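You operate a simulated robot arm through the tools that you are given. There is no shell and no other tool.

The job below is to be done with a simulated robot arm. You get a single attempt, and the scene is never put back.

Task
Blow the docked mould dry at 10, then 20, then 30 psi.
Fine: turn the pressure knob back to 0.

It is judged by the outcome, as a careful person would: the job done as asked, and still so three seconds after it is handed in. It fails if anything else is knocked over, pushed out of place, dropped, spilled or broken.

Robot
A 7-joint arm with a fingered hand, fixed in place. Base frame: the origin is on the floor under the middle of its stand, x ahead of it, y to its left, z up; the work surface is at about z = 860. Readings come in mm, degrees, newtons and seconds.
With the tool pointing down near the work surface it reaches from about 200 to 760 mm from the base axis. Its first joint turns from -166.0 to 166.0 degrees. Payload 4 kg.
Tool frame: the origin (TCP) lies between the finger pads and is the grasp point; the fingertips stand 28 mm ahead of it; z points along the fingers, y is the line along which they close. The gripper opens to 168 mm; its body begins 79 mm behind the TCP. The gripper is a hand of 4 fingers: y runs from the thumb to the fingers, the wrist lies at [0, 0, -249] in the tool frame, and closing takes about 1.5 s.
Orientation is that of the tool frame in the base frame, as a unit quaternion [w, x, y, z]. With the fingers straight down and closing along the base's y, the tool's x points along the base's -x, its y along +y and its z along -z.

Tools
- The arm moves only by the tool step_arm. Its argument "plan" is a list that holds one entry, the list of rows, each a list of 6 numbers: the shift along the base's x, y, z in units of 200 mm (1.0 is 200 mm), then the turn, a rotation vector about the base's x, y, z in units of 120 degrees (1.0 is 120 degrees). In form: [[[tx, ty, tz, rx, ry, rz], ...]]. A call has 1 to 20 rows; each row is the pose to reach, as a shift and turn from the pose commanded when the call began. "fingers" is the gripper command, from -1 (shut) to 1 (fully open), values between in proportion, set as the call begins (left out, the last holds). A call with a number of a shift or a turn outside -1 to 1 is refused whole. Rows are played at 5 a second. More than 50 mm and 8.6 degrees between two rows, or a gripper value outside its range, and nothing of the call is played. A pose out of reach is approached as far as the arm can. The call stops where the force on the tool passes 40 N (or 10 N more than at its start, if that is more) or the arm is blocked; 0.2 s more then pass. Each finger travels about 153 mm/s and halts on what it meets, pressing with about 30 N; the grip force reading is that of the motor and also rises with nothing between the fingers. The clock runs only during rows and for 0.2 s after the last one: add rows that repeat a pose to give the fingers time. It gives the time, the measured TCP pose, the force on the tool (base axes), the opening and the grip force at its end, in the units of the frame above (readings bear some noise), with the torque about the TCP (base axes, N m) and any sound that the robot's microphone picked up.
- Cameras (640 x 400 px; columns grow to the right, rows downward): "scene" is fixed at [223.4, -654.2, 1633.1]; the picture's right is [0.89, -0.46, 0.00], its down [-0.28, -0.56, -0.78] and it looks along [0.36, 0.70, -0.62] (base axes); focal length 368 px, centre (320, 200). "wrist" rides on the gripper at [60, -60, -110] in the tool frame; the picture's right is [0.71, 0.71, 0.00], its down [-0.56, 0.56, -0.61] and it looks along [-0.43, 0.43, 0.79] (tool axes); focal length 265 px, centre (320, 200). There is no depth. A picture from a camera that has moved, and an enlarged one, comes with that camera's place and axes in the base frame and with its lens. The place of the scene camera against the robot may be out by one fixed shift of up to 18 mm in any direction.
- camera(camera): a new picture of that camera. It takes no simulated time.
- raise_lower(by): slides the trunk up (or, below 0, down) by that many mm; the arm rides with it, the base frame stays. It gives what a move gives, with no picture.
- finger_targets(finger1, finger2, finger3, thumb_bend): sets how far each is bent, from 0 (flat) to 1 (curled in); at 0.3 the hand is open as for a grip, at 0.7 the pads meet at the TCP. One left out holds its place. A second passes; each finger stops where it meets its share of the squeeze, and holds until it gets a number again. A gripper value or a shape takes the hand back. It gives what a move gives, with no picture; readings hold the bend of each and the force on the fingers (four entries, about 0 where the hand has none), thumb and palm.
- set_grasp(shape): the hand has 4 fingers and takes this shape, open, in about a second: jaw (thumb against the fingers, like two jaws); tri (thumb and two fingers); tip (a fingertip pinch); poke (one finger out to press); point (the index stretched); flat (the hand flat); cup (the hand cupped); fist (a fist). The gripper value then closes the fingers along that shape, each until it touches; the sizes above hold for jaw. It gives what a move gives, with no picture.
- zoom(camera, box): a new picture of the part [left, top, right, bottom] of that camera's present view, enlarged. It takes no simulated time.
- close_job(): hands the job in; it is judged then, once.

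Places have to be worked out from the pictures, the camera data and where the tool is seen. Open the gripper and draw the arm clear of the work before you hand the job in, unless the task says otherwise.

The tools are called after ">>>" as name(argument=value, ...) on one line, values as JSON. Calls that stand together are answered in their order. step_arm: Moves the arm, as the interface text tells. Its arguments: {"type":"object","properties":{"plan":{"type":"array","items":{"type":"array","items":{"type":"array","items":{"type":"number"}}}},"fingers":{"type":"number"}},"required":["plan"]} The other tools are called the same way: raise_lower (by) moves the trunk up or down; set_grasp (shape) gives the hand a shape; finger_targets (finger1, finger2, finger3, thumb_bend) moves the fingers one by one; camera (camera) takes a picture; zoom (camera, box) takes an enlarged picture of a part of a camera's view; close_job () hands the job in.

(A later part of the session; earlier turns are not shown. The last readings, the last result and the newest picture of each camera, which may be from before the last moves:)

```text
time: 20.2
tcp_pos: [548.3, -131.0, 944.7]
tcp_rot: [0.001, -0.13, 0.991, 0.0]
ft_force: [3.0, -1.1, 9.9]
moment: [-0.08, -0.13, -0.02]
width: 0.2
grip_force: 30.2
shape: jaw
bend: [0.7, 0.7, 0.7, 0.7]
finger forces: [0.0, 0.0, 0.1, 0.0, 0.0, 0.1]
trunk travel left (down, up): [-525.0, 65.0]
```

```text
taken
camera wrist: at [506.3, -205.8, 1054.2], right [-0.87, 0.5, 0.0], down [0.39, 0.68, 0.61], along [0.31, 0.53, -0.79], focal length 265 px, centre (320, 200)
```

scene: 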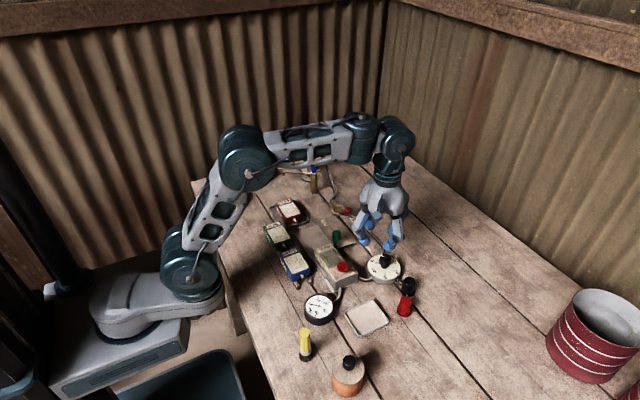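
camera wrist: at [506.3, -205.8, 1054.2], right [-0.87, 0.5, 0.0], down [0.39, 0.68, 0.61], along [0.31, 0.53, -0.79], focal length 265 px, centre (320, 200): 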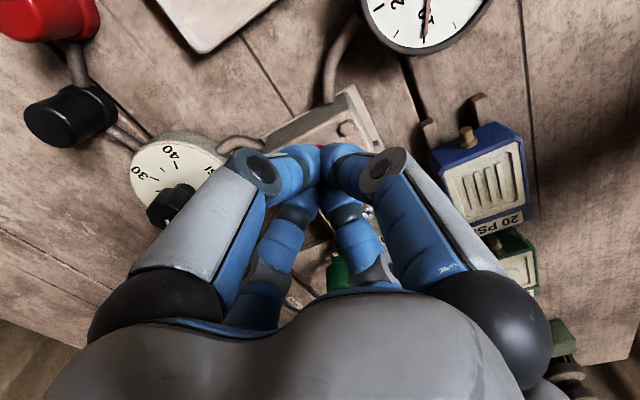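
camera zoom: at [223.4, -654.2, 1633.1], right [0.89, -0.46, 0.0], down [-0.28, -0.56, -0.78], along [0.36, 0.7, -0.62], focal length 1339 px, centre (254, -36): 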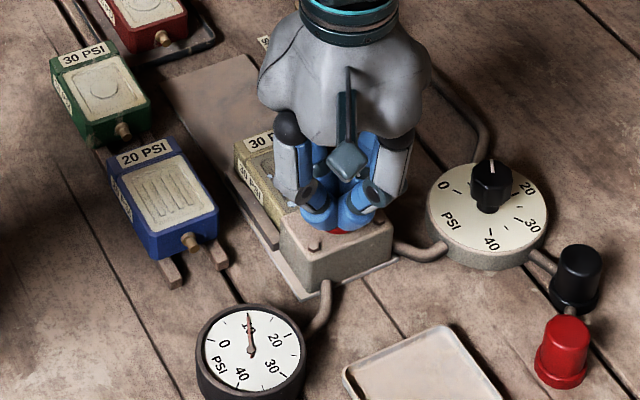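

No further sound; I check the mould and whatever is visible of the button while it is held.

>>> zoom(camera="scene", box=[305, 225, 369, 275])

>>> zoom(camera="wrist", box=[260, 60, 420, 160])

>>> zoom(camera="wrist", box=[280, 180, 400, 290])

```text
8.00 times, centred on (337, 250) of scene
camera zoom: at [223.4, -654.2, 1633.1], right [0.89, -0.46, 0.0], down [-0.28, -0.56, -0.78], along [0.36, 0.7, -0.62], focal length 2945 px, centre (184, -200)
```

zoom: 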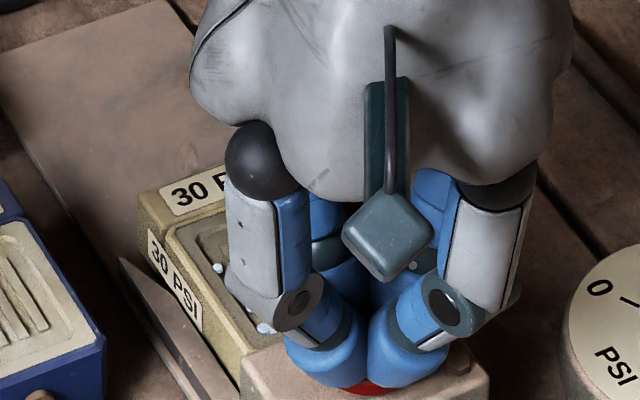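

```text
4.00 times, centred on (340, 110) of wrist
camera zoom: at [506.3, -205.8, 1054.2], right [-0.87, 0.5, 0.0], down [0.39, 0.68, 0.61], along [0.31, 0.53, -0.79], focal length 1062 px, centre (240, 560)
```

zoom: 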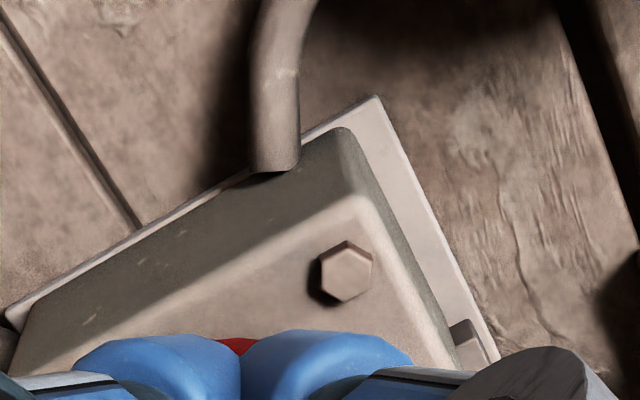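

```text
3.64 times, centred on (340, 235) of wrist
camera zoom: at [506.3, -205.8, 1054.2], right [-0.87, 0.5, 0.0], down [0.39, 0.68, 0.61], along [0.31, 0.53, -0.79], focal length 965 px, centre (247, 73)
```

zoom: 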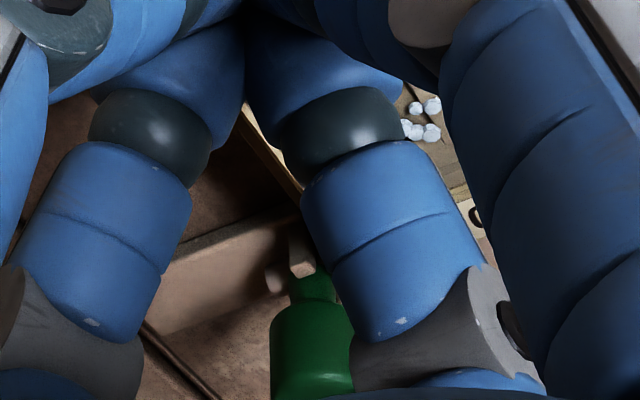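

White droplets are now bubbling out on the mould surface, so air is blowing. I keep holding for a few seconds at 10 psi and look again.

>>> step_arm(plan=[[[0, 0, 0, 0, 0, 0], [0, 0, 0, 0, 0, 0], [0, 0, 0, 0, 0, 0], [0, 0, 0, 0, 0, 0], [0, 0, 0, 0, 0, 0], [0, 0, 0, 0, 0, 0], [0, 0, 0, 0, 0, 0], [0, 0, 0, 0, 0, 0], [0, 0, 0, 0, 0, 0], [0, 0, 0, 0, 0, 0]]])

>>> zoom(camera="scene", box=[305, 225, 369, 275])

>>> zoom(camera="wrist", box=[280, 180, 400, 290])

```text
time: 22.4
tcp_pos: [547.9, -131.5, 943.4]
tcp_rot: [0.0, -0.131, 0.991, 0.0]
ft_force: [2.8, -2.1, 10.4]
moment: [-0.11, -0.09, -0.01]
width: 0.0
grip_force: 30.1
shape: jaw
bend: [0.7, 0.7, 0.7, 0.7]
finger forces: [0.0, 0.0, 0.1, 0.1, 0.0, 0.0]
trunk travel left (down, up): [-525.0, 65.0]
```

```text
8.00 times, centred on (337, 250) of scene
camera zoom: at [223.4, -654.2, 1633.1], right [0.89, -0.46, 0.0], down [-0.28, -0.56, -0.78], along [0.36, 0.7, -0.62], focal length 2945 px, centre (184, -200)
```

zoom: 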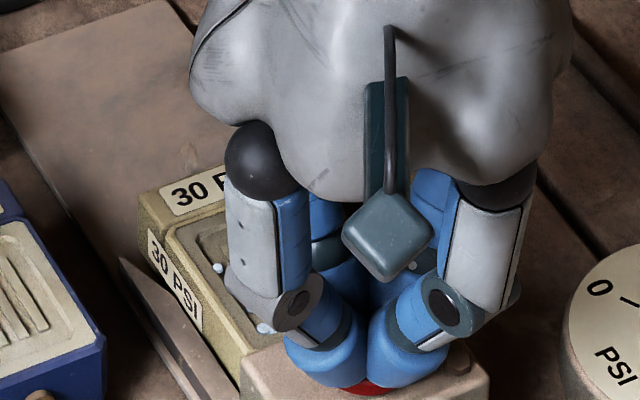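

```text
3.64 times, centred on (340, 235) of wrist
camera zoom: at [506.3, -205.8, 1054.2], right [-0.87, 0.5, 0.0], down [0.39, 0.68, 0.61], along [0.31, 0.53, -0.79], focal length 965 px, centre (247, 73)
```

zoom: 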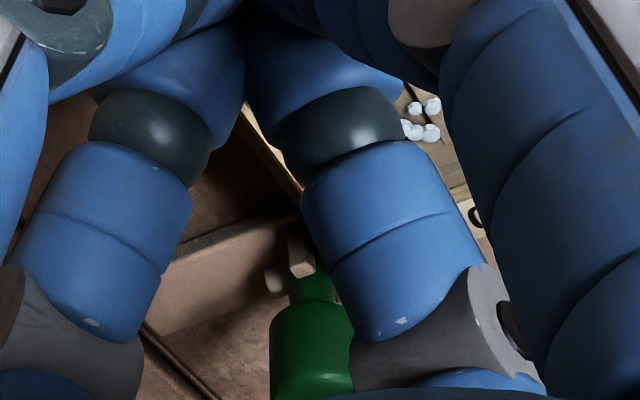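

Held about 3.5 s; the droplets are steady. I release by lifting and moving up to see the whole mould.

>>> step_arm(plan=[[[0, 0, 0.05, 0, 0, 0], [0, 0, 0.15, 0, 0, 0], [0, 0, 0.3, 0, 0, 0], [0.1, -0.02, 0.32, 0, 0, 0], [0.3, -0.05, 0.32, 0, 0, 0], [0.5, -0.08, 0.32, 0, 0, 0], [0.577, -0.095, 0.32, 0, 0, 0], [0.577, -0.095, 0.32, 0, 0, 0]]])

>>> zoom(camera="scene", box=[305, 225, 369, 275])

>>> camera(camera="scene")

>>> camera(camera="wrist")

```text
time: 24.2
tcp_pos: [664.5, -150.6, 1008.7]
tcp_rot: [0.0, -0.13, 0.992, 0.001]
ft_force: [0.2, -0.2, 0.9]
moment: [0.0, -0.04, 0.01]
width: 0.1
grip_force: 30.2
shape: jaw
bend: [0.7, 0.7, 0.7, 0.7]
finger forces: [0.0, 0.0, 0.0, 0.0, 0.0, 0.0]
trunk travel left (down, up): [-525.0, 65.0]
```

```text
8.00 times, centred on (337, 250) of scene
camera zoom: at [223.4, -654.2, 1633.1], right [0.89, -0.46, 0.0], down [-0.28, -0.56, -0.78], along [0.36, 0.7, -0.62], focal length 2945 px, centre (184, -200)
```

zoom: 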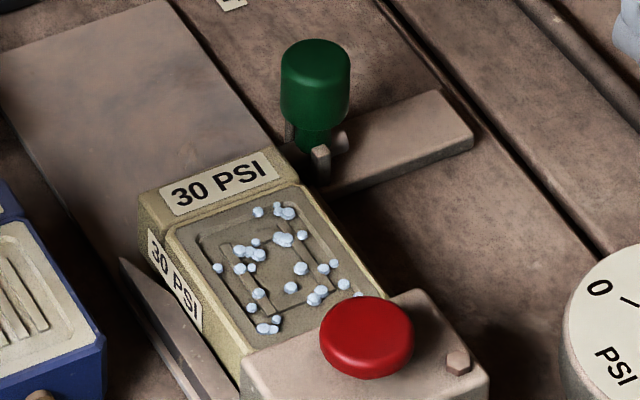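

```text
taken
```

scene: 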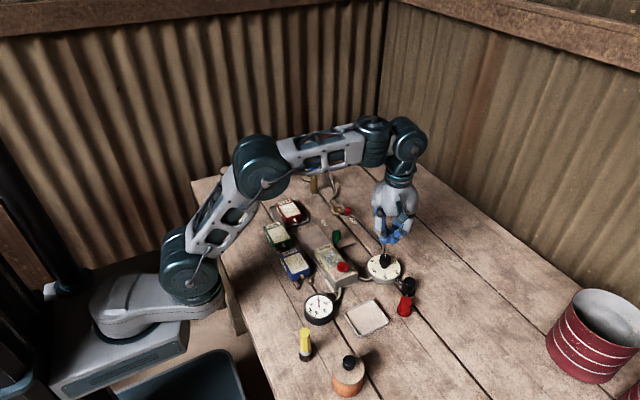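

```text
taken
camera wrist: at [622.4, -224.2, 1118.7], right [-0.87, 0.5, 0.0], down [0.39, 0.68, 0.61], along [0.31, 0.53, -0.79], focal length 265 px, centre (320, 200)
```

wrist: 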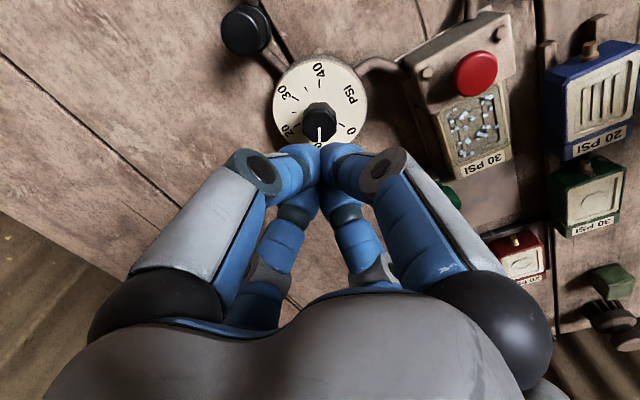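

After the 10 psi blow, water beads cover the mould, and the button is back up. Now the second turn: I reopen the fingers, descend on the knob and close on it again.

>>> step_arm(plan=[[[0, 0, 0, 0, 0, 0], [0, 0, 0, 0, 0, 0], [0, 0, 0, 0, 0, 0], [0, 0, -0.15, 0, 0, 0], [0, 0, -0.3, 0, 0, 0], [0, 0, -0.4, 0, 0, 0], [0, 0, -0.447, 0, 0, 0], [0, 0, -0.447, 0, 0, 0]]], fingers=-0.3)

>>> step_arm(plan=[[[0, 0, 0, 0, 0, 0], [0, 0, 0, 0, 0, 0], [0, 0, 0, 0, 0, 0], [0, 0, 0, 0, 0, 0], [0, 0, 0, 0, 0, 0], [0, 0, 0, 0, 0, 0]]], fingers=-0.85)

>>> zoom(camera="scene", box=[300, 230, 428, 310])

>>> zoom(camera="wrist", box=[256, 80, 384, 230])

```text
time: 26.0
tcp_pos: [665.2, -149.7, 919.8]
tcp_rot: [0.0, -0.13, 0.992, 0.0]
ft_force: [0.2, -0.6, 0.0]
moment: [-0.01, 0.0, -0.02]
width: 58.5
grip_force: 0.0
shape: jaw
bend: [0.79, 0.79, 0.79, 0.43]
finger forces: [0.0, 0.0, 0.1, 0.0, 0.1, 0.0]
trunk travel left (down, up): [-525.0, 65.0]
```

```text
time: 27.4
tcp_pos: [663.8, -150.5, 919.9]
tcp_rot: [0.0, -0.13, 0.991, 0.0]
ft_force: [0.8, -0.6, 0.3]
moment: [0.0, -0.06, 0.04]
width: 18.6
grip_force: 29.7
shape: jaw
bend: [0.74, 0.74, 0.74, 0.6]
finger forces: [27.6, 28.3, 29.0, 0.0, 29.6, 0.1]
trunk travel left (down, up): [-525.0, 65.0]
```

```text
5.00 times, centred on (364, 270) of scene
camera zoom: at [223.4, -654.2, 1633.1], right [0.89, -0.46, 0.0], down [-0.28, -0.56, -0.78], along [0.36, 0.7, -0.62], focal length 1841 px, centre (100, -150)
```

zoom: 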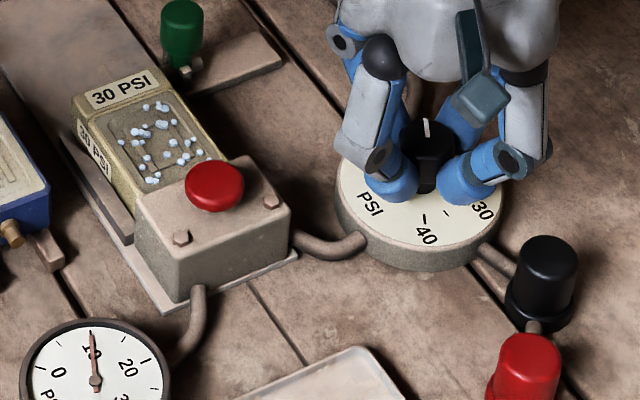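

```text
2.67 times, centred on (320, 155) of wrist
camera zoom: at [622.6, -224.7, 1029.0], right [-0.87, 0.5, 0.0], down [0.39, 0.68, 0.61], along [0.31, 0.53, -0.79], focal length 708 px, centre (320, 320)
```

zoom: 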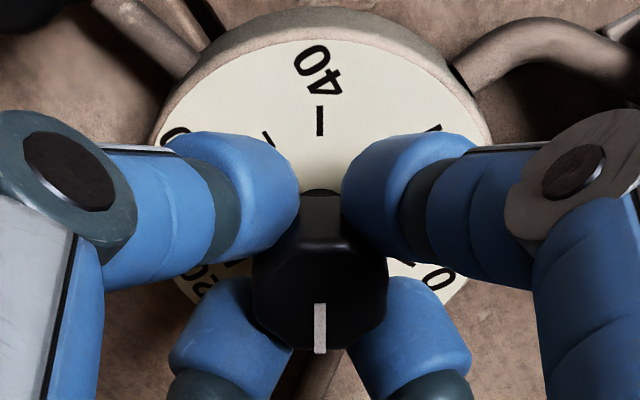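

The grip is even and the gauge still on 10. I turn another 60° clockwise to 20 psi.

>>> step_arm(plan=[[[0, 0, 0, 0, 0, -0.0417], [0, 0, 0, 0, 0, -0.0833], [0, 0, 0, 0, 0, -0.125], [0, 0, 0, 0, 0, -0.1667], [0, 0, 0, 0, 0, -0.2083], [0, 0, 0, 0, 0, -0.25], [0, 0, 0, 0, 0, -0.2917], [0, 0, 0, 0, 0, -0.3333], [0, 0, 0, 0, 0, -0.375], [0, 0, 0, 0, 0, -0.4167], [0, 0, 0, 0, 0, -0.4583], [0, 0, 0, 0, 0, -0.5], [0, 0, 0, 0, 0, -0.5]]])

>>> zoom(camera="scene", box=[300, 285, 348, 315])

>>> zoom(camera="scene", box=[300, 230, 428, 310])

```text
time: 30.2
tcp_pos: [665.4, -150.8, 919.8]
tcp_rot: [-0.001, 0.384, 0.923, 0.0]
ft_force: [3.6, 1.5, 4.0]
moment: [0.0, -0.07, -0.01]
width: 18.6
grip_force: 30.2
shape: jaw
bend: [0.74, 0.74, 0.74, 0.6]
finger forces: [28.8, 30.0, 29.7, 0.0, 29.6, 0.0]
trunk travel left (down, up): [-525.0, 65.0]
```

```text
13.33 times, centred on (324, 300) of scene
camera zoom: at [223.4, -654.2, 1633.1], right [0.89, -0.46, 0.0], down [-0.28, -0.56, -0.78], along [0.36, 0.7, -0.62], focal length 4908 px, centre (267, -1133)
```

zoom: 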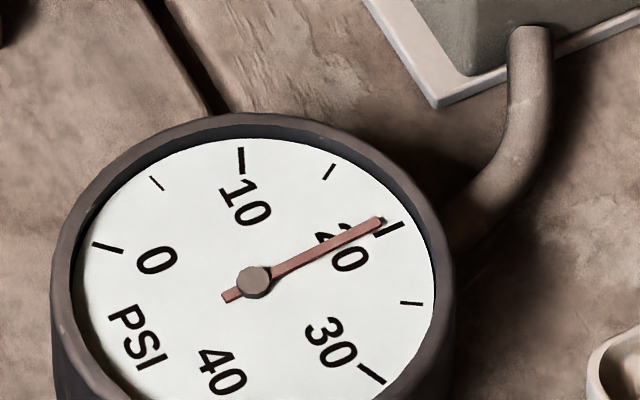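

```text
5.00 times, centred on (364, 270) of scene
camera zoom: at [223.4, -654.2, 1633.1], right [0.89, -0.46, 0.0], down [-0.28, -0.56, -0.78], along [0.36, 0.7, -0.62], focal length 1841 px, centre (100, -150)
```

zoom: 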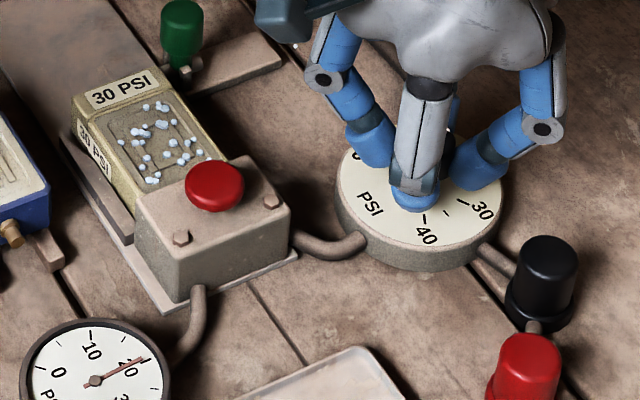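

The needle is at 20. I release, lift and check the settled reading.

>>> step_arm(plan=[[[0, 0, 0, 0, 0, 0], [0, 0, 0, 0, 0, 0], [0, 0, 0, 0, 0, 0], [0, 0, 0, 0, 0, 0], [0, 0, 0.1, 0, 0, 0], [0, 0, 0.3, 0, 0, 0], [0, 0, 0.447, 0, 0, 0], [0, 0, 0.447, 0, 0, 0]]], fingers=-0.3)

>>> zoom(camera="scene", box=[300, 285, 348, 315])

>>> zoom(camera="wrist", box=[256, 70, 384, 150])

```text
time: 32.0
tcp_pos: [662.5, -151.2, 1009.2]
tcp_rot: [0.0, 0.383, 0.924, 0.0]
ft_force: [-0.2, -0.1, 0.0]
moment: [-0.02, 0.01, -0.01]
width: 58.6
grip_force: 0.1
shape: jaw
bend: [0.79, 0.79, 0.79, 0.43]
finger forces: [0.0, 0.1, 0.0, 0.1, 0.0, 0.1]
trunk travel left (down, up): [-525.0, 65.0]
```

```text
13.33 times, centred on (324, 300) of scene
camera zoom: at [223.4, -654.2, 1633.1], right [0.89, -0.46, 0.0], down [-0.28, -0.56, -0.78], along [0.36, 0.7, -0.62], focal length 4908 px, centre (267, -1133)
```

zoom: 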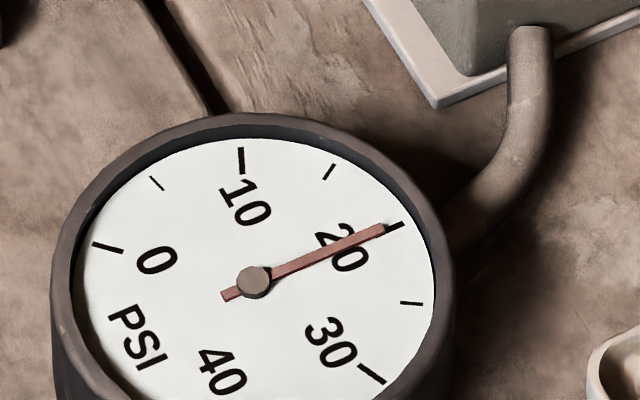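

```text
5.00 times, centred on (320, 110) of wrist
camera zoom: at [578.3, -150.6, 1119.1], right [0.0, 1.0, 0.0], down [0.79, 0.0, 0.61], along [0.61, 0.0, -0.79], focal length 1327 px, centre (320, 650)
```

zoom: 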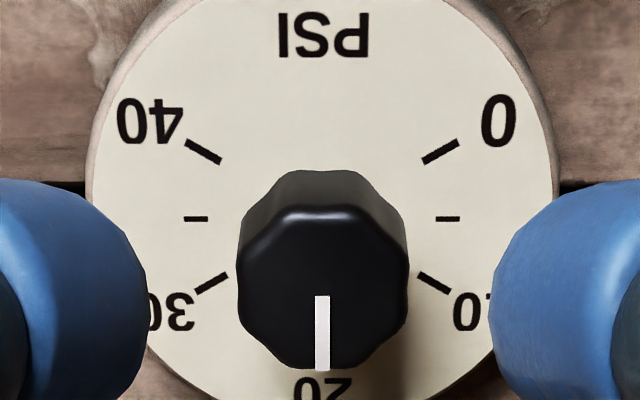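

Settled exactly on 20. I move back over the button, closing the fingers and undoing the hand yaw on the way.

>>> step_arm(plan=[[[-0.1, 0.02, 0, 0, 0, 0.0625], [-0.2, 0.035, 0, 0, 0, 0.125], [-0.3, 0.05, 0, 0, 0, 0.1875], [-0.4, 0.065, 0, 0, 0, 0.25], [-0.5, 0.08, 0, 0, 0, 0.3125], [-0.5675, 0.09, 0, 0, 0, 0.375], [-0.5675, 0.09, 0, 0, 0, 0.4375], [-0.5675, 0.09, 0, 0, 0, 0.5], [-0.5675, 0.09, 0, 0, 0, 0.5]]], fingers=-1)

>>> camera(camera="wrist")

```text
time: 34.0
tcp_pos: [551.5, -132.2, 1009.1]
tcp_rot: [0.0, -0.132, 0.991, 0.0]
ft_force: [-0.1, -0.1, -0.2]
moment: [0.01, 0.04, -0.02]
width: 0.0
grip_force: 30.2
shape: jaw
bend: [0.7, 0.7, 0.7, 0.7]
finger forces: [0.0, 0.1, 0.1, 0.1, 0.0, 0.0]
trunk travel left (down, up): [-525.0, 65.0]
```

```text
taken
camera wrist: at [509.2, -206.5, 1118.3], right [-0.87, 0.5, 0.0], down [0.39, 0.68, 0.61], along [0.31, 0.53, -0.79], focal length 265 px, centre (320, 200)
```

wrist: 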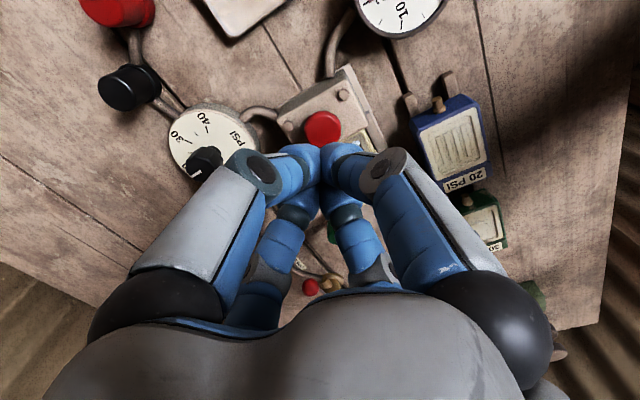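

Button lies again under the fingertips. I press as before and hold about 3.5 s at 20 psi.

>>> step_arm(plan=[[[-0.007, 0, -0.15, 0, 0, 0], [-0.007, 0, -0.28, 0, 0, 0], [-0.007, 0, -0.3, 0, 0, 0], [-0.007, 0, -0.31, 0, 0, 0], [-0.007, 0, -0.32, 0, 0, 0], [-0.007, 0, -0.325, 0, 0, 0], [-0.007, 0, -0.325, 0, 0, 0], [-0.007, 0, -0.325, 0, 0, 0], [-0.007, 0, -0.325, 0, 0, 0], [-0.007, 0, -0.325, 0, 0, 0], [-0.007, 0, -0.325, 0, 0, 0], [-0.007, 0, -0.325, 0, 0, 0], [-0.007, 0, -0.325, 0, 0, 0], [-0.007, 0, -0.325, 0, 0, 0], [-0.007, 0, -0.325, 0, 0, 0], [-0.007, 0, -0.325, 0, 0, 0], [-0.007, 0, -0.325, 0, 0, 0], [-0.007, 0, -0.325, 0, 0, 0], [-0.007, 0, -0.325, 0, 0, 0], [-0.007, 0, -0.325, 0, 0, 0]]])

>>> zoom(camera="scene", box=[290, 210, 386, 320])

>>> zoom(camera="scene", box=[305, 225, 369, 275])

```text
time: 38.2
tcp_pos: [548.1, -133.4, 944.9]
tcp_rot: [0.001, -0.131, 0.991, 0.0]
ft_force: [5.5, -1.7, 15.3]
moment: [-0.03, -0.21, 0.0]
width: 0.1
grip_force: 30.2
shape: jaw
bend: [0.7, 0.7, 0.7, 0.7]
finger forces: [0.1, 0.1, 0.0, 0.0, 0.0, 0.1]
trunk travel left (down, up): [-525.0, 65.0]
heard: click
```

```text
3.64 times, centred on (338, 265) of scene
camera zoom: at [223.4, -654.2, 1633.1], right [0.89, -0.46, 0.0], down [-0.28, -0.56, -0.78], along [0.36, 0.7, -0.62], focal length 1339 px, centre (254, -36)
```

zoom: 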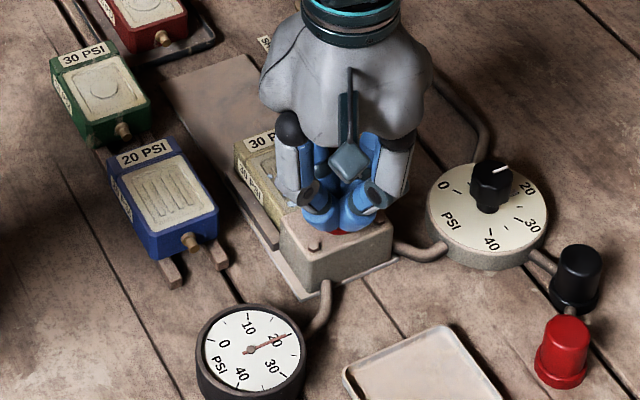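

```text
8.00 times, centred on (337, 250) of scene
camera zoom: at [223.4, -654.2, 1633.1], right [0.89, -0.46, 0.0], down [-0.28, -0.56, -0.78], along [0.36, 0.7, -0.62], focal length 2945 px, centre (184, -200)
```

zoom: 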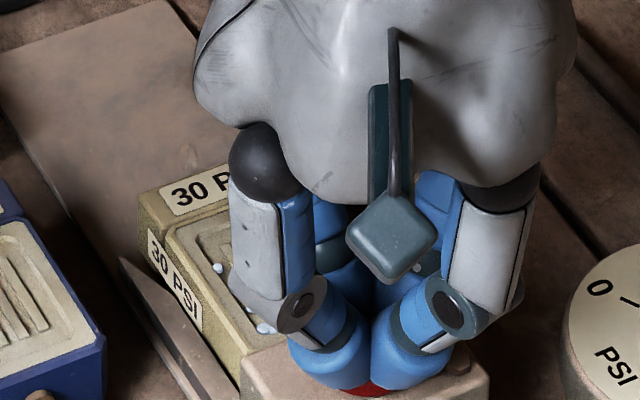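

Click heard and the gauge held 20 throughout. I lift off and return over the knob, turning the hand to +45° yaw with the fingers reopening, then look at the mould.

>>> step_arm(plan=[[[0, 0, 0.05, 0, 0, 0], [0, 0, 0.15, 0, 0, 0], [0, 0, 0.32, 0, 0, 0], [0.1, -0.02, 0.32, 0, 0, 0.05], [0.25, -0.04, 0.32, 0, 0, 0.1], [0.4, -0.06, 0.32, 0, 0, 0.15], [0.5, -0.075, 0.32, 0, 0, 0.2], [0.578, -0.09, 0.32, 0, 0, 0.25], [0.578, -0.09, 0.32, 0, 0, 0.25]]])

>>> zoom(camera="scene", box=[305, 225, 369, 275])

>>> zoom(camera="scene", box=[290, 200, 450, 320])

```text
time: 40.2
tcp_pos: [664.5, -149.7, 1007.2]
tcp_rot: [0.0, -0.384, 0.923, 0.001]
ft_force: [0.4, 0.1, 0.0]
moment: [0.0, -0.01, 0.01]
width: 0.3
grip_force: 29.7
shape: jaw
bend: [0.7, 0.7, 0.7, 0.7]
finger forces: [0.0, 0.0, 0.0, 0.1, 0.0, 0.1]
trunk travel left (down, up): [-525.0, 65.0]
```

```text
8.00 times, centred on (337, 250) of scene
camera zoom: at [223.4, -654.2, 1633.1], right [0.89, -0.46, 0.0], down [-0.28, -0.56, -0.78], along [0.36, 0.7, -0.62], focal length 2945 px, centre (184, -200)
```

zoom: 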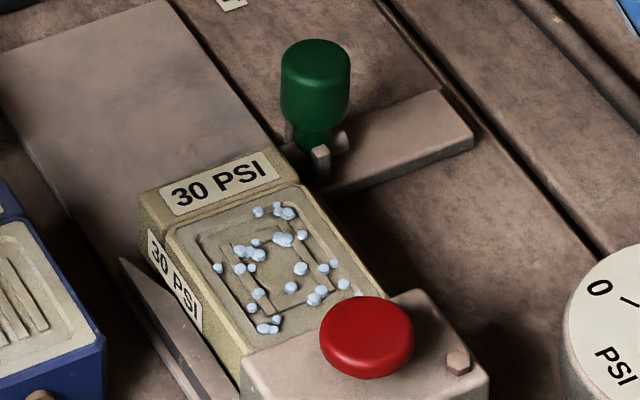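

```text
3.33 times, centred on (370, 260) of scene
camera zoom: at [223.4, -654.2, 1633.1], right [0.89, -0.46, 0.0], down [-0.28, -0.56, -0.78], along [0.36, 0.7, -0.62], focal length 1227 px, centre (153, 0)
```

zoom: 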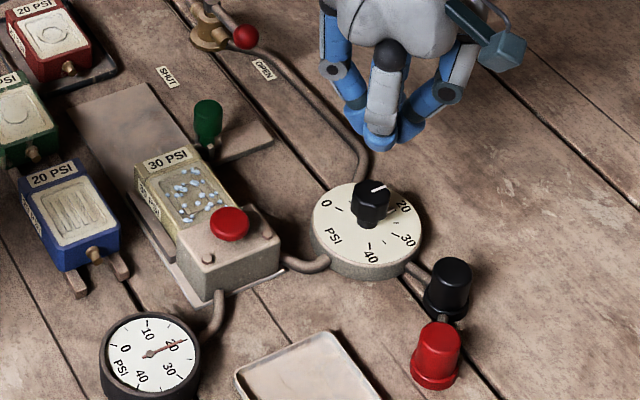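

The mould face has grown lighter again, so the 20 psi blow worked. Now the third turn: open, descend on the knob, and grip.

>>> step_arm(plan=[[[0, 0, 0, 0, 0, 0], [0, 0, 0, 0, 0, 0], [0, 0, 0, 0, 0, 0], [0, 0, -0.15, 0, 0, 0], [0, 0, -0.3, 0, 0, 0], [0, 0, -0.4, 0, 0, 0], [0, 0, -0.44, 0, 0, 0], [0, 0, -0.44, 0, 0, 0]]], fingers=-0.3)

>>> zoom(camera="wrist", box=[224, 80, 416, 230])

>>> step_arm(plan=[[[0, 0, 0, 0, 0, 0], [0, 0, 0, 0, 0, 0], [0, 0, 0, 0, 0, 0], [0, 0, 0, 0, 0, 0], [0, 0, 0, 0, 0, 0], [0, 0, 0, 0, 0, 0]]], fingers=-0.85)

>>> zoom(camera="scene", box=[300, 230, 428, 310])

```text
time: 42.0
tcp_pos: [664.0, -150.2, 919.1]
tcp_rot: [0.0, -0.383, 0.924, 0.0]
ft_force: [-0.3, -0.8, -0.1]
moment: [0.0, -0.01, 0.0]
width: 58.4
grip_force: 0.0
shape: jaw
bend: [0.79, 0.79, 0.79, 0.43]
finger forces: [0.1, 0.0, 0.0, 0.1, 0.0, 0.0]
trunk travel left (down, up): [-525.0, 65.0]
```

```text
2.67 times, centred on (320, 155) of wrist
camera zoom: at [665.8, -236.4, 1028.7], right [-1.0, 0.0, 0.0], down [0.0, 0.79, 0.61], along [0.0, 0.61, -0.79], focal length 708 px, centre (320, 320)
```

zoom: 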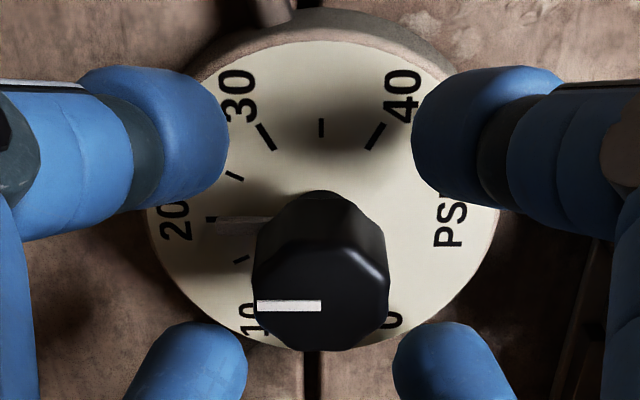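

```text
time: 43.4
tcp_pos: [666.0, -151.0, 919.5]
tcp_rot: [0.0, -0.383, 0.924, 0.0]
ft_force: [0.6, -0.1, -0.2]
moment: [0.03, -0.05, 0.04]
width: 18.4
grip_force: 29.7
shape: jaw
bend: [0.74, 0.74, 0.74, 0.6]
finger forces: [27.8, 28.4, 28.5, 0.0, 29.0, 0.0]
trunk travel left (down, up): [-525.0, 65.0]
```

```text
5.00 times, centred on (364, 270) of scene
camera zoom: at [223.4, -654.2, 1633.1], right [0.89, -0.46, 0.0], down [-0.28, -0.56, -0.78], along [0.36, 0.7, -0.62], focal length 1841 px, centre (100, -150)
```

zoom: 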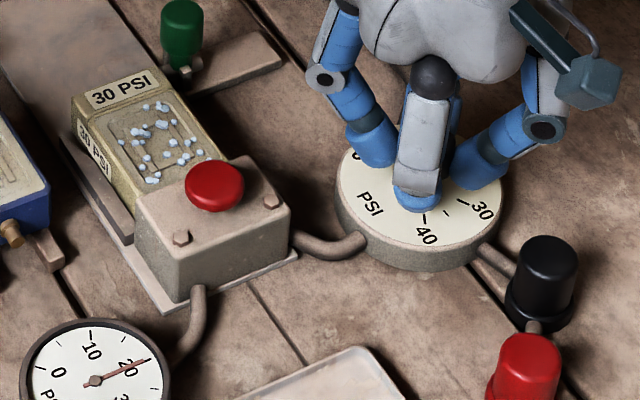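

Even grip again and the gauge still on 20. I turn exactly 60° more to 30 psi, the mould's marked limit.

>>> step_arm(plan=[[[0, 0, 0, 0, 0, -0.0417], [0, 0, 0, 0, 0, -0.0833], [0, 0, 0, 0, 0, -0.125], [0, 0, 0, 0, 0, -0.1667], [0, 0, 0, 0, 0, -0.2083], [0, 0, 0, 0, 0, -0.25], [0, 0, 0, 0, 0, -0.2917], [0, 0, 0, 0, 0, -0.3333], [0, 0, 0, 0, 0, -0.375], [0, 0, 0, 0, 0, -0.4167], [0, 0, 0, 0, 0, -0.4583], [0, 0, 0, 0, 0, -0.5], [0, 0, 0, 0, 0, -0.5]]])

>>> zoom(camera="scene", box=[300, 285, 348, 315])

>>> zoom(camera="wrist", box=[224, 80, 416, 230])

```text
time: 46.2
tcp_pos: [665.3, -152.1, 918.6]
tcp_rot: [-0.001, 0.131, 0.991, 0.0]
ft_force: [-2.8, -0.6, -4.8]
moment: [-0.03, 0.07, -0.01]
width: 18.6
grip_force: 29.8
shape: jaw
bend: [0.74, 0.74, 0.74, 0.6]
finger forces: [28.2, 28.2, 27.7, 0.1, 28.9, 0.0]
trunk travel left (down, up): [-525.0, 65.0]
```

```text
13.33 times, centred on (324, 300) of scene
camera zoom: at [223.4, -654.2, 1633.1], right [0.89, -0.46, 0.0], down [-0.28, -0.56, -0.78], along [0.36, 0.7, -0.62], focal length 4908 px, centre (267, -1133)
```

zoom: 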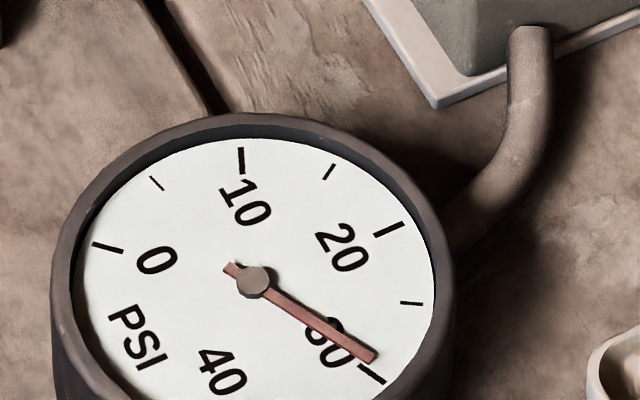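

```text
2.67 times, centred on (320, 155) of wrist
camera zoom: at [591.4, -193.5, 1029.0], right [-0.5, 0.87, 0.0], down [0.68, 0.39, 0.61], along [0.53, 0.31, -0.79], focal length 708 px, centre (320, 320)
```

zoom: 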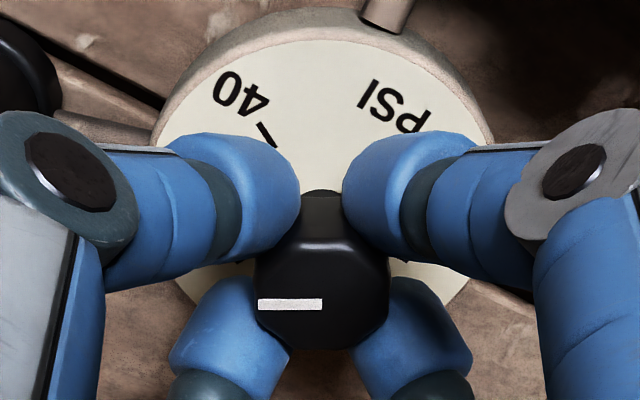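

The gauge reads 30 (very slightly short while gripped, as before). I release, lift and check the settled value.

>>> step_arm(plan=[[[0, 0, 0, 0, 0, 0], [0, 0, 0, 0, 0, 0], [0, 0, 0, 0, 0, 0], [0, 0, 0, 0, 0, 0], [0, 0, 0.1, 0, 0, 0], [0, 0, 0.3, 0, 0, 0], [0, 0, 0.447, 0, 0, 0], [0, 0, 0.447, 0, 0, 0]]], fingers=-0.3)

>>> zoom(camera="scene", box=[300, 285, 348, 315])

>>> zoom(camera="wrist", box=[256, 70, 384, 150])

```text
time: 48.0
tcp_pos: [663.4, -150.7, 1010.3]
tcp_rot: [0.0, 0.131, 0.991, 0.0]
ft_force: [0.3, 0.3, -1.1]
moment: [-0.01, 0.01, 0.03]
width: 58.7
grip_force: 0.0
shape: jaw
bend: [0.79, 0.79, 0.79, 0.43]
finger forces: [0.0, 0.0, 0.0, 0.1, 0.0, 0.2]
trunk travel left (down, up): [-525.0, 65.0]
```

```text
13.33 times, centred on (324, 300) of scene
camera zoom: at [223.4, -654.2, 1633.1], right [0.89, -0.46, 0.0], down [-0.28, -0.56, -0.78], along [0.36, 0.7, -0.62], focal length 4908 px, centre (267, -1133)
```

zoom: 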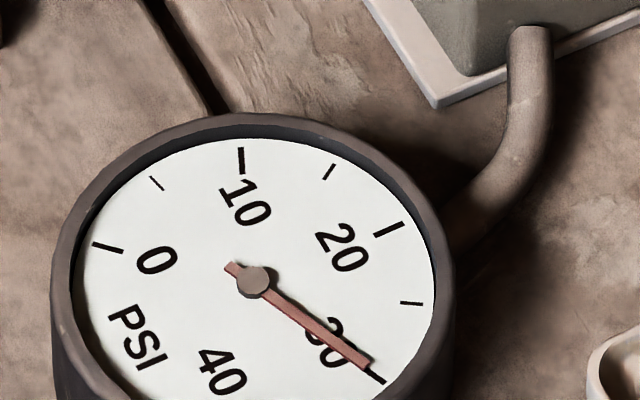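

```text
5.00 times, centred on (320, 110) of wrist
camera zoom: at [591.0, -193.3, 1119.4], right [-0.5, 0.87, 0.0], down [0.68, 0.39, 0.61], along [0.53, 0.31, -0.79], focal length 1327 px, centre (320, 650)
```

zoom: 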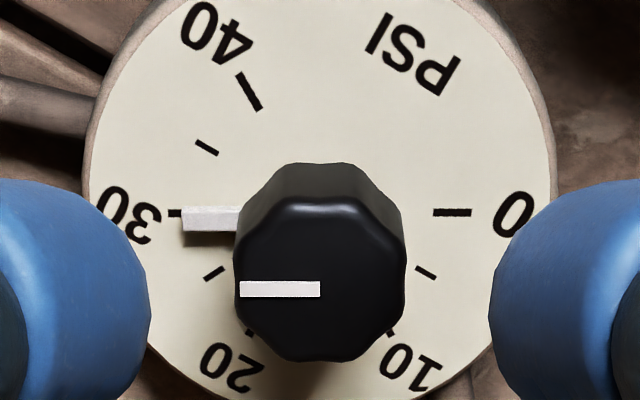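

Dial and gauge both sit exactly on 30. I move over the button with fingers closed.

>>> step_arm(plan=[[[-0.1, 0.02, 0, 0, 0, 0.05], [-0.22, 0.035, 0, 0, 0, 0.1], [-0.34, 0.05, 0, 0, 0, 0.15], [-0.46, 0.065, 0, 0, 0, 0.2], [-0.573, 0.08, 0, 0, 0, 0.25], [-0.573, 0.09, 0, 0, 0, 0.25], [-0.573, 0.09, 0, 0, 0, 0.25], [-0.573, 0.09, 0, 0, 0, 0.25]]], fingers=-1)

>>> camera(camera="wrist")

```text
time: 49.8
tcp_pos: [549.1, -133.4, 1008.5]
tcp_rot: [0.0, -0.131, 0.991, 0.0]
ft_force: [-0.1, 0.4, -0.2]
moment: [0.0, -0.01, -0.02]
width: 0.0
grip_force: 29.7
shape: jaw
bend: [0.7, 0.7, 0.7, 0.7]
finger forces: [0.0, 0.0, 0.0, 0.0, 0.1, 0.0]
trunk travel left (down, up): [-525.0, 65.0]
```

```text
taken
camera wrist: at [507.7, -206.3, 1118.6], right [-0.87, 0.5, 0.0], down [0.39, 0.68, 0.61], along [0.31, 0.53, -0.79], focal length 265 px, centre (320, 200)
```

wrist: 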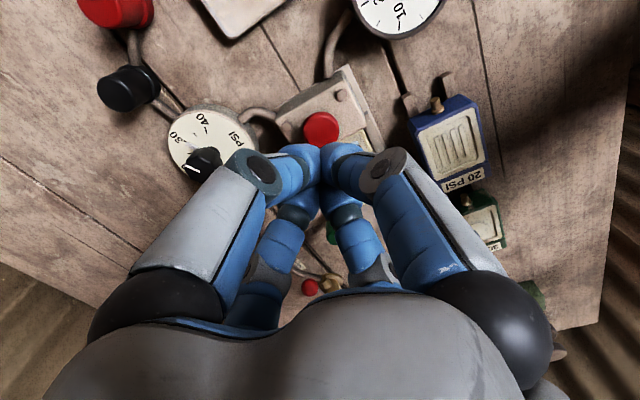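

The fingertips are over the button at the same pose as the earlier presses. I press and hold about 3.5 s at 30 psi.

>>> step_arm(plan=[[[0, 0, -0.15, 0, 0, 0], [0, 0, -0.28, 0, 0, 0], [0, 0, -0.3, 0, 0, 0], [0, 0, -0.31, 0, 0, 0], [0, 0, -0.32, 0, 0, 0], [0, 0, -0.325, 0, 0, 0], [0, 0, -0.325, 0, 0, 0], [0, 0, -0.325, 0, 0, 0], [0, 0, -0.325, 0, 0, 0], [0, 0, -0.325, 0, 0, 0], [0, 0, -0.325, 0, 0, 0], [0, 0, -0.325, 0, 0, 0], [0, 0, -0.325, 0, 0, 0], [0, 0, -0.325, 0, 0, 0], [0, 0, -0.325, 0, 0, 0], [0, 0, -0.325, 0, 0, 0], [0, 0, -0.325, 0, 0, 0], [0, 0, -0.325, 0, 0, 0], [0, 0, -0.325, 0, 0, 0], [0, 0, -0.325, 0, 0, 0]]])

>>> zoom(camera="scene", box=[290, 210, 386, 320])

>>> zoom(camera="scene", box=[305, 225, 369, 275])

```text
time: 54.0
tcp_pos: [549.6, -133.5, 945.3]
tcp_rot: [0.001, -0.13, 0.991, 0.0]
ft_force: [2.5, -2.7, 11.0]
moment: [-0.09, -0.1, -0.01]
width: 0.0
grip_force: 30.3
shape: jaw
bend: [0.7, 0.7, 0.7, 0.7]
finger forces: [0.0, 0.1, 0.0, 0.0, 0.1, 0.0]
trunk travel left (down, up): [-525.0, 65.0]
heard: click
```

```text
3.64 times, centred on (338, 265) of scene
camera zoom: at [223.4, -654.2, 1633.1], right [0.89, -0.46, 0.0], down [-0.28, -0.56, -0.78], along [0.36, 0.7, -0.62], focal length 1339 px, centre (254, -36)
```

zoom: 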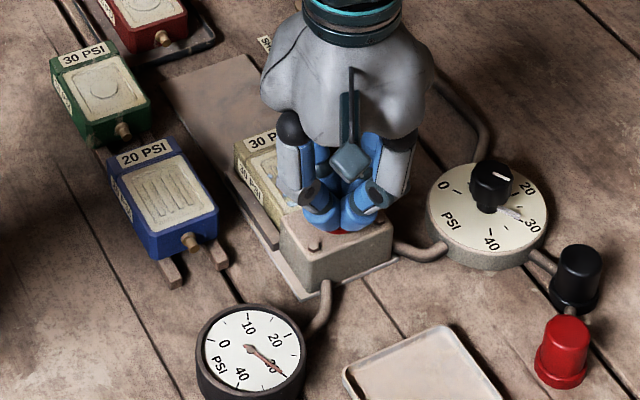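

```text
8.00 times, centred on (337, 250) of scene
camera zoom: at [223.4, -654.2, 1633.1], right [0.89, -0.46, 0.0], down [-0.28, -0.56, -0.78], along [0.36, 0.7, -0.62], focal length 2945 px, centre (184, -200)
```

zoom: 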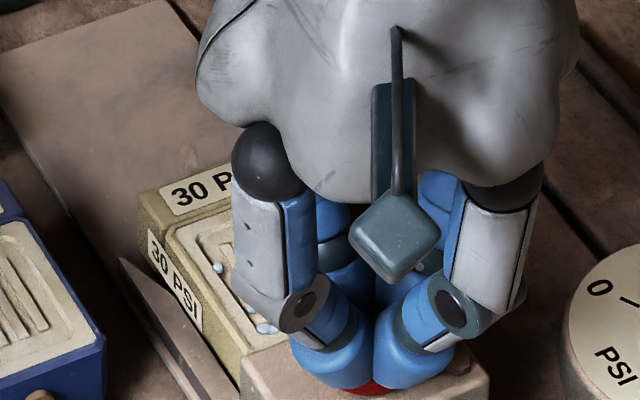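

Click heard, gauge on 30, and the visible mould face is now cream like the dry ones. I lift and go back above the knob at yaw -15°, then inspect the mould.

>>> step_arm(plan=[[[0, 0, 0.05, 0, 0, 0], [0, 0, 0.15, 0, 0, 0], [0, 0, 0.32, 0, 0, 0], [0.1, -0.02, 0.32, 0, 0, -0.05], [0.25, -0.04, 0.32, 0, 0, -0.1], [0.4, -0.06, 0.32, 0, 0, -0.15], [0.5, -0.075, 0.32, 0, 0, -0.2], [0.575, -0.09, 0.32, 0, 0, -0.25], [0.575, -0.09, 0.32, 0, 0, -0.25]]])

>>> zoom(camera="scene", box=[305, 225, 369, 275])

>>> camera(camera="wrist")

```text
time: 56.0
tcp_pos: [665.1, -150.0, 1007.5]
tcp_rot: [0.0, 0.131, 0.991, -0.001]
ft_force: [-0.4, 0.1, 0.2]
moment: [0.02, -0.02, 0.0]
width: 0.0
grip_force: 29.9
shape: jaw
bend: [0.7, 0.7, 0.7, 0.7]
finger forces: [0.0, 0.0, 0.0, 0.0, 0.0, 0.0]
trunk travel left (down, up): [-525.0, 65.0]
```

```text
8.00 times, centred on (337, 250) of scene
camera zoom: at [223.4, -654.2, 1633.1], right [0.89, -0.46, 0.0], down [-0.28, -0.56, -0.78], along [0.36, 0.7, -0.62], focal length 2945 px, centre (184, -200)
```

zoom: 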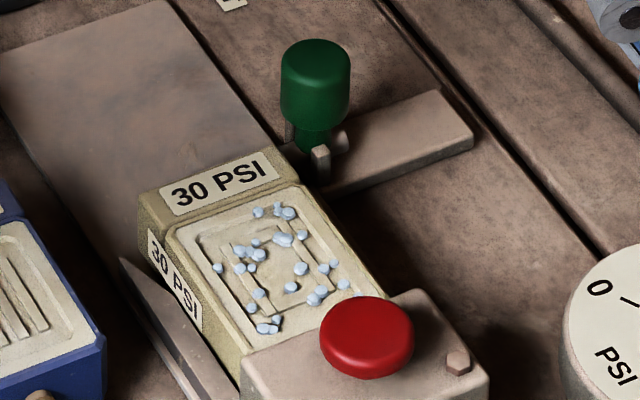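

```text
taken
camera wrist: at [591.4, -192.9, 1117.6], right [-0.5, 0.87, 0.0], down [0.68, 0.39, 0.61], along [0.53, 0.31, -0.79], focal length 265 px, centre (320, 200)
```

wrist: 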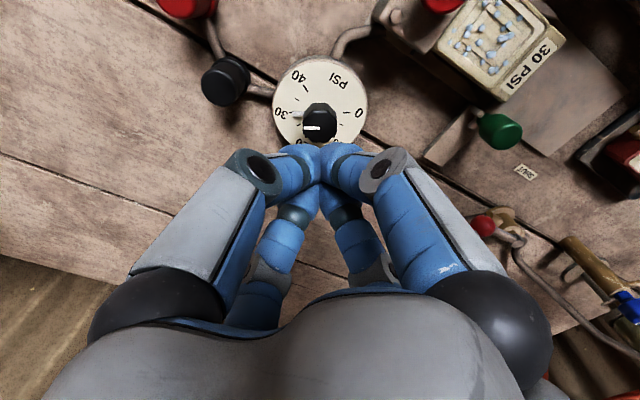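

All three blows show: the face is fully light now. I now regrip the knob at yaw -15° to turn it back toward 0.

>>> step_arm(plan=[[[0, 0, 0, 0, 0, 0], [0, 0, 0, 0, 0, 0], [0, 0, 0, 0, 0, 0], [0, 0, -0.15, 0, 0, 0], [0, 0, -0.3, 0, 0, 0], [0, 0, -0.4, 0, 0, 0], [0, 0, -0.44, 0, 0, 0], [0, 0, -0.44, 0, 0, 0]]], fingers=-0.3)

>>> step_arm(plan=[[[0, 0, 0, 0, 0, 0], [0, 0, 0, 0, 0, 0], [0, 0, 0, 0, 0, 0], [0, 0, 0, 0, 0, 0], [0, 0, 0, 0, 0, 0], [0, 0, 0, 0, 0, 0]]], fingers=-0.85)

>>> zoom(camera="wrist", box=[224, 80, 416, 230])

```text
time: 57.8
tcp_pos: [665.9, -151.9, 920.3]
tcp_rot: [-0.001, 0.131, 0.991, 0.0]
ft_force: [-0.3, 0.5, -1.0]
moment: [-0.01, 0.01, 0.02]
width: 58.6
grip_force: 0.1
shape: jaw
bend: [0.79, 0.79, 0.79, 0.43]
finger forces: [0.0, 0.0, 0.0, 0.2, 0.0, 0.1]
trunk travel left (down, up): [-525.0, 65.0]
```

```text
time: 59.2
tcp_pos: [666.2, -150.9, 919.1]
tcp_rot: [0.0, 0.131, 0.991, 0.001]
ft_force: [-0.9, -1.0, -0.8]
moment: [0.01, 0.01, 0.01]
width: 18.7
grip_force: 30.0
shape: jaw
bend: [0.74, 0.74, 0.74, 0.6]
finger forces: [28.4, 28.4, 27.5, 0.1, 29.5, 0.1]
trunk travel left (down, up): [-525.0, 65.0]
```

```text
2.67 times, centred on (320, 155) of wrist
camera zoom: at [592.2, -193.4, 1029.3], right [-0.5, 0.87, 0.0], down [0.68, 0.39, 0.61], along [0.53, 0.31, -0.79], focal length 708 px, centre (320, 320)
```

zoom: 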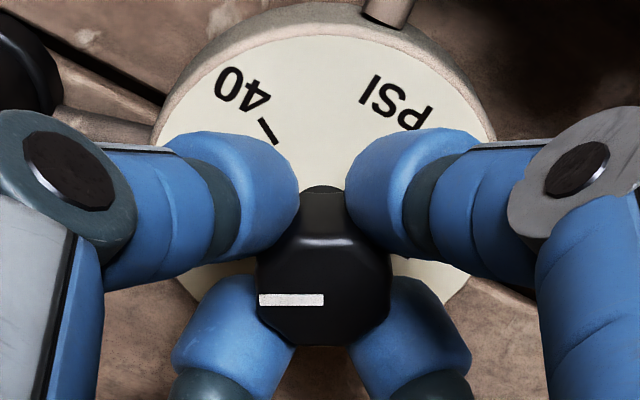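

The grip is firm. I turn 90° counter-clockwise (30 → 15 psi), ending at yaw +75°, a pose already shown reachable.

>>> step_arm(plan=[[[0, 0, 0, 0, 0, 0.0417], [0, 0, 0, 0, 0, 0.0833], [0, 0, 0, 0, 0, 0.125], [0, 0, 0, 0, 0, 0.1667], [0, 0, 0, 0, 0, 0.2083], [0, 0, 0, 0, 0, 0.25], [0, 0, 0, 0, 0, 0.2917], [0, 0, 0, 0, 0, 0.3333], [0, 0, 0, 0, 0, 0.375], [0, 0, 0, 0, 0, 0.4167], [0, 0, 0, 0, 0, 0.4583], [0, 0, 0, 0, 0, 0.5], [0, 0, 0, 0, 0, 0.5417], [0, 0, 0, 0, 0, 0.5833], [0, 0, 0, 0, 0, 0.625], [0, 0, 0, 0, 0, 0.6667], [0, 0, 0, 0, 0, 0.7083], [0, 0, 0, 0, 0, 0.75], [0, 0, 0, 0, 0, 0.75]]])

>>> zoom(camera="scene", box=[300, 230, 428, 310])

```text
time: 63.2
tcp_pos: [666.1, -150.1, 920.5]
tcp_rot: [0.0, -0.609, 0.793, 0.0]
ft_force: [2.1, 5.4, -2.7]
moment: [0.09, -0.09, 0.0]
width: 19.1
grip_force: 30.3
shape: jaw
bend: [0.74, 0.74, 0.74, 0.6]
finger forces: [28.1, 28.1, 29.1, 0.0, 29.2, 0.0]
trunk travel left (down, up): [-525.0, 65.0]
```

```text
5.00 times, centred on (364, 270) of scene
camera zoom: at [223.4, -654.2, 1633.1], right [0.89, -0.46, 0.0], down [-0.28, -0.56, -0.78], along [0.36, 0.7, -0.62], focal length 1841 px, centre (100, -150)
```

zoom: 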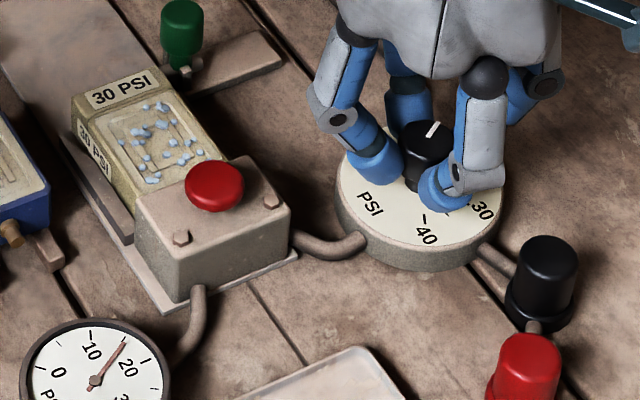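

The gauge shows 15. I release, lift a little, swing the hand back -90°, and come down again.

>>> step_arm(plan=[[[0, 0, 0, 0, 0, 0], [0, 0, 0, 0, 0, 0], [0, 0, 0, 0, 0, 0], [0, 0, 0.1, 0, 0, 0], [0, 0, 0.25, 0, 0, 0], [0, 0, 0.3, 0, 0, -0.0625], [0, 0, 0.3, 0, 0, -0.125], [0, 0, 0.3, 0, 0, -0.1875], [0, 0, 0.3, 0, 0, -0.25], [0, 0, 0.3, 0, 0, -0.3125], [0, 0, 0.3, 0, 0, -0.375], [0, 0, 0.3, 0, 0, -0.4375], [0, 0, 0.3, 0, 0, -0.5], [0, 0, 0.3, 0, 0, -0.5625], [0, 0, 0.3, 0, 0, -0.625], [0, 0, 0.3, 0, 0, -0.6875], [0, 0, 0.3, 0, 0, -0.75], [0, 0, 0.3, 0, 0, -0.75]]], fingers=-0.3)

>>> zoom(camera="wrist", box=[224, 60, 416, 210])

>>> zoom(camera="scene", box=[300, 285, 348, 315])

```text
time: 67.0
tcp_pos: [665.2, -150.6, 980.0]
tcp_rot: [0.0, 0.132, 0.991, 0.0]
ft_force: [0.5, 0.2, 0.1]
moment: [-0.06, -0.01, 0.02]
width: 58.5
grip_force: 0.0
shape: jaw
bend: [0.79, 0.79, 0.79, 0.43]
finger forces: [0.0, 0.0, 0.0, 0.0, 0.0, 0.0]
trunk travel left (down, up): [-525.0, 65.0]
```

```text
2.67 times, centred on (320, 135) of wrist
camera zoom: at [591.8, -193.2, 1089.7], right [-0.5, 0.87, 0.0], down [0.68, 0.39, 0.61], along [0.53, 0.31, -0.79], focal length 708 px, centre (320, 373)
```

zoom: 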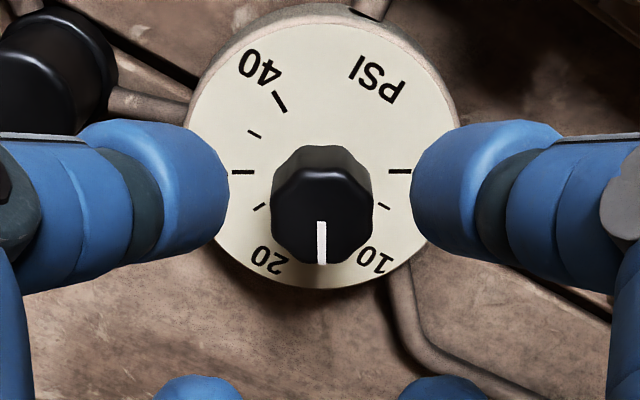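

```text
13.33 times, centred on (324, 300) of scene
camera zoom: at [223.4, -654.2, 1633.1], right [0.89, -0.46, 0.0], down [-0.28, -0.56, -0.78], along [0.36, 0.7, -0.62], focal length 4908 px, centre (267, -1133)
```

zoom: 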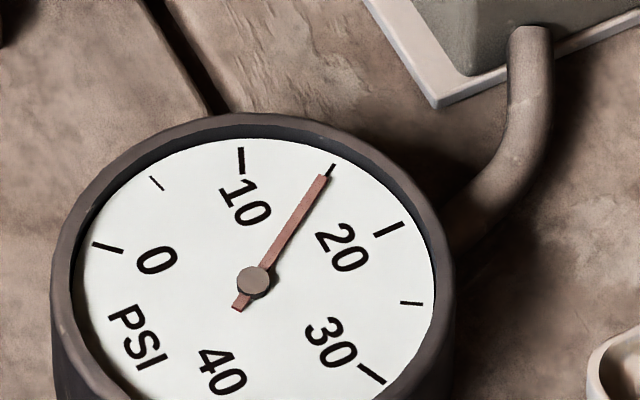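

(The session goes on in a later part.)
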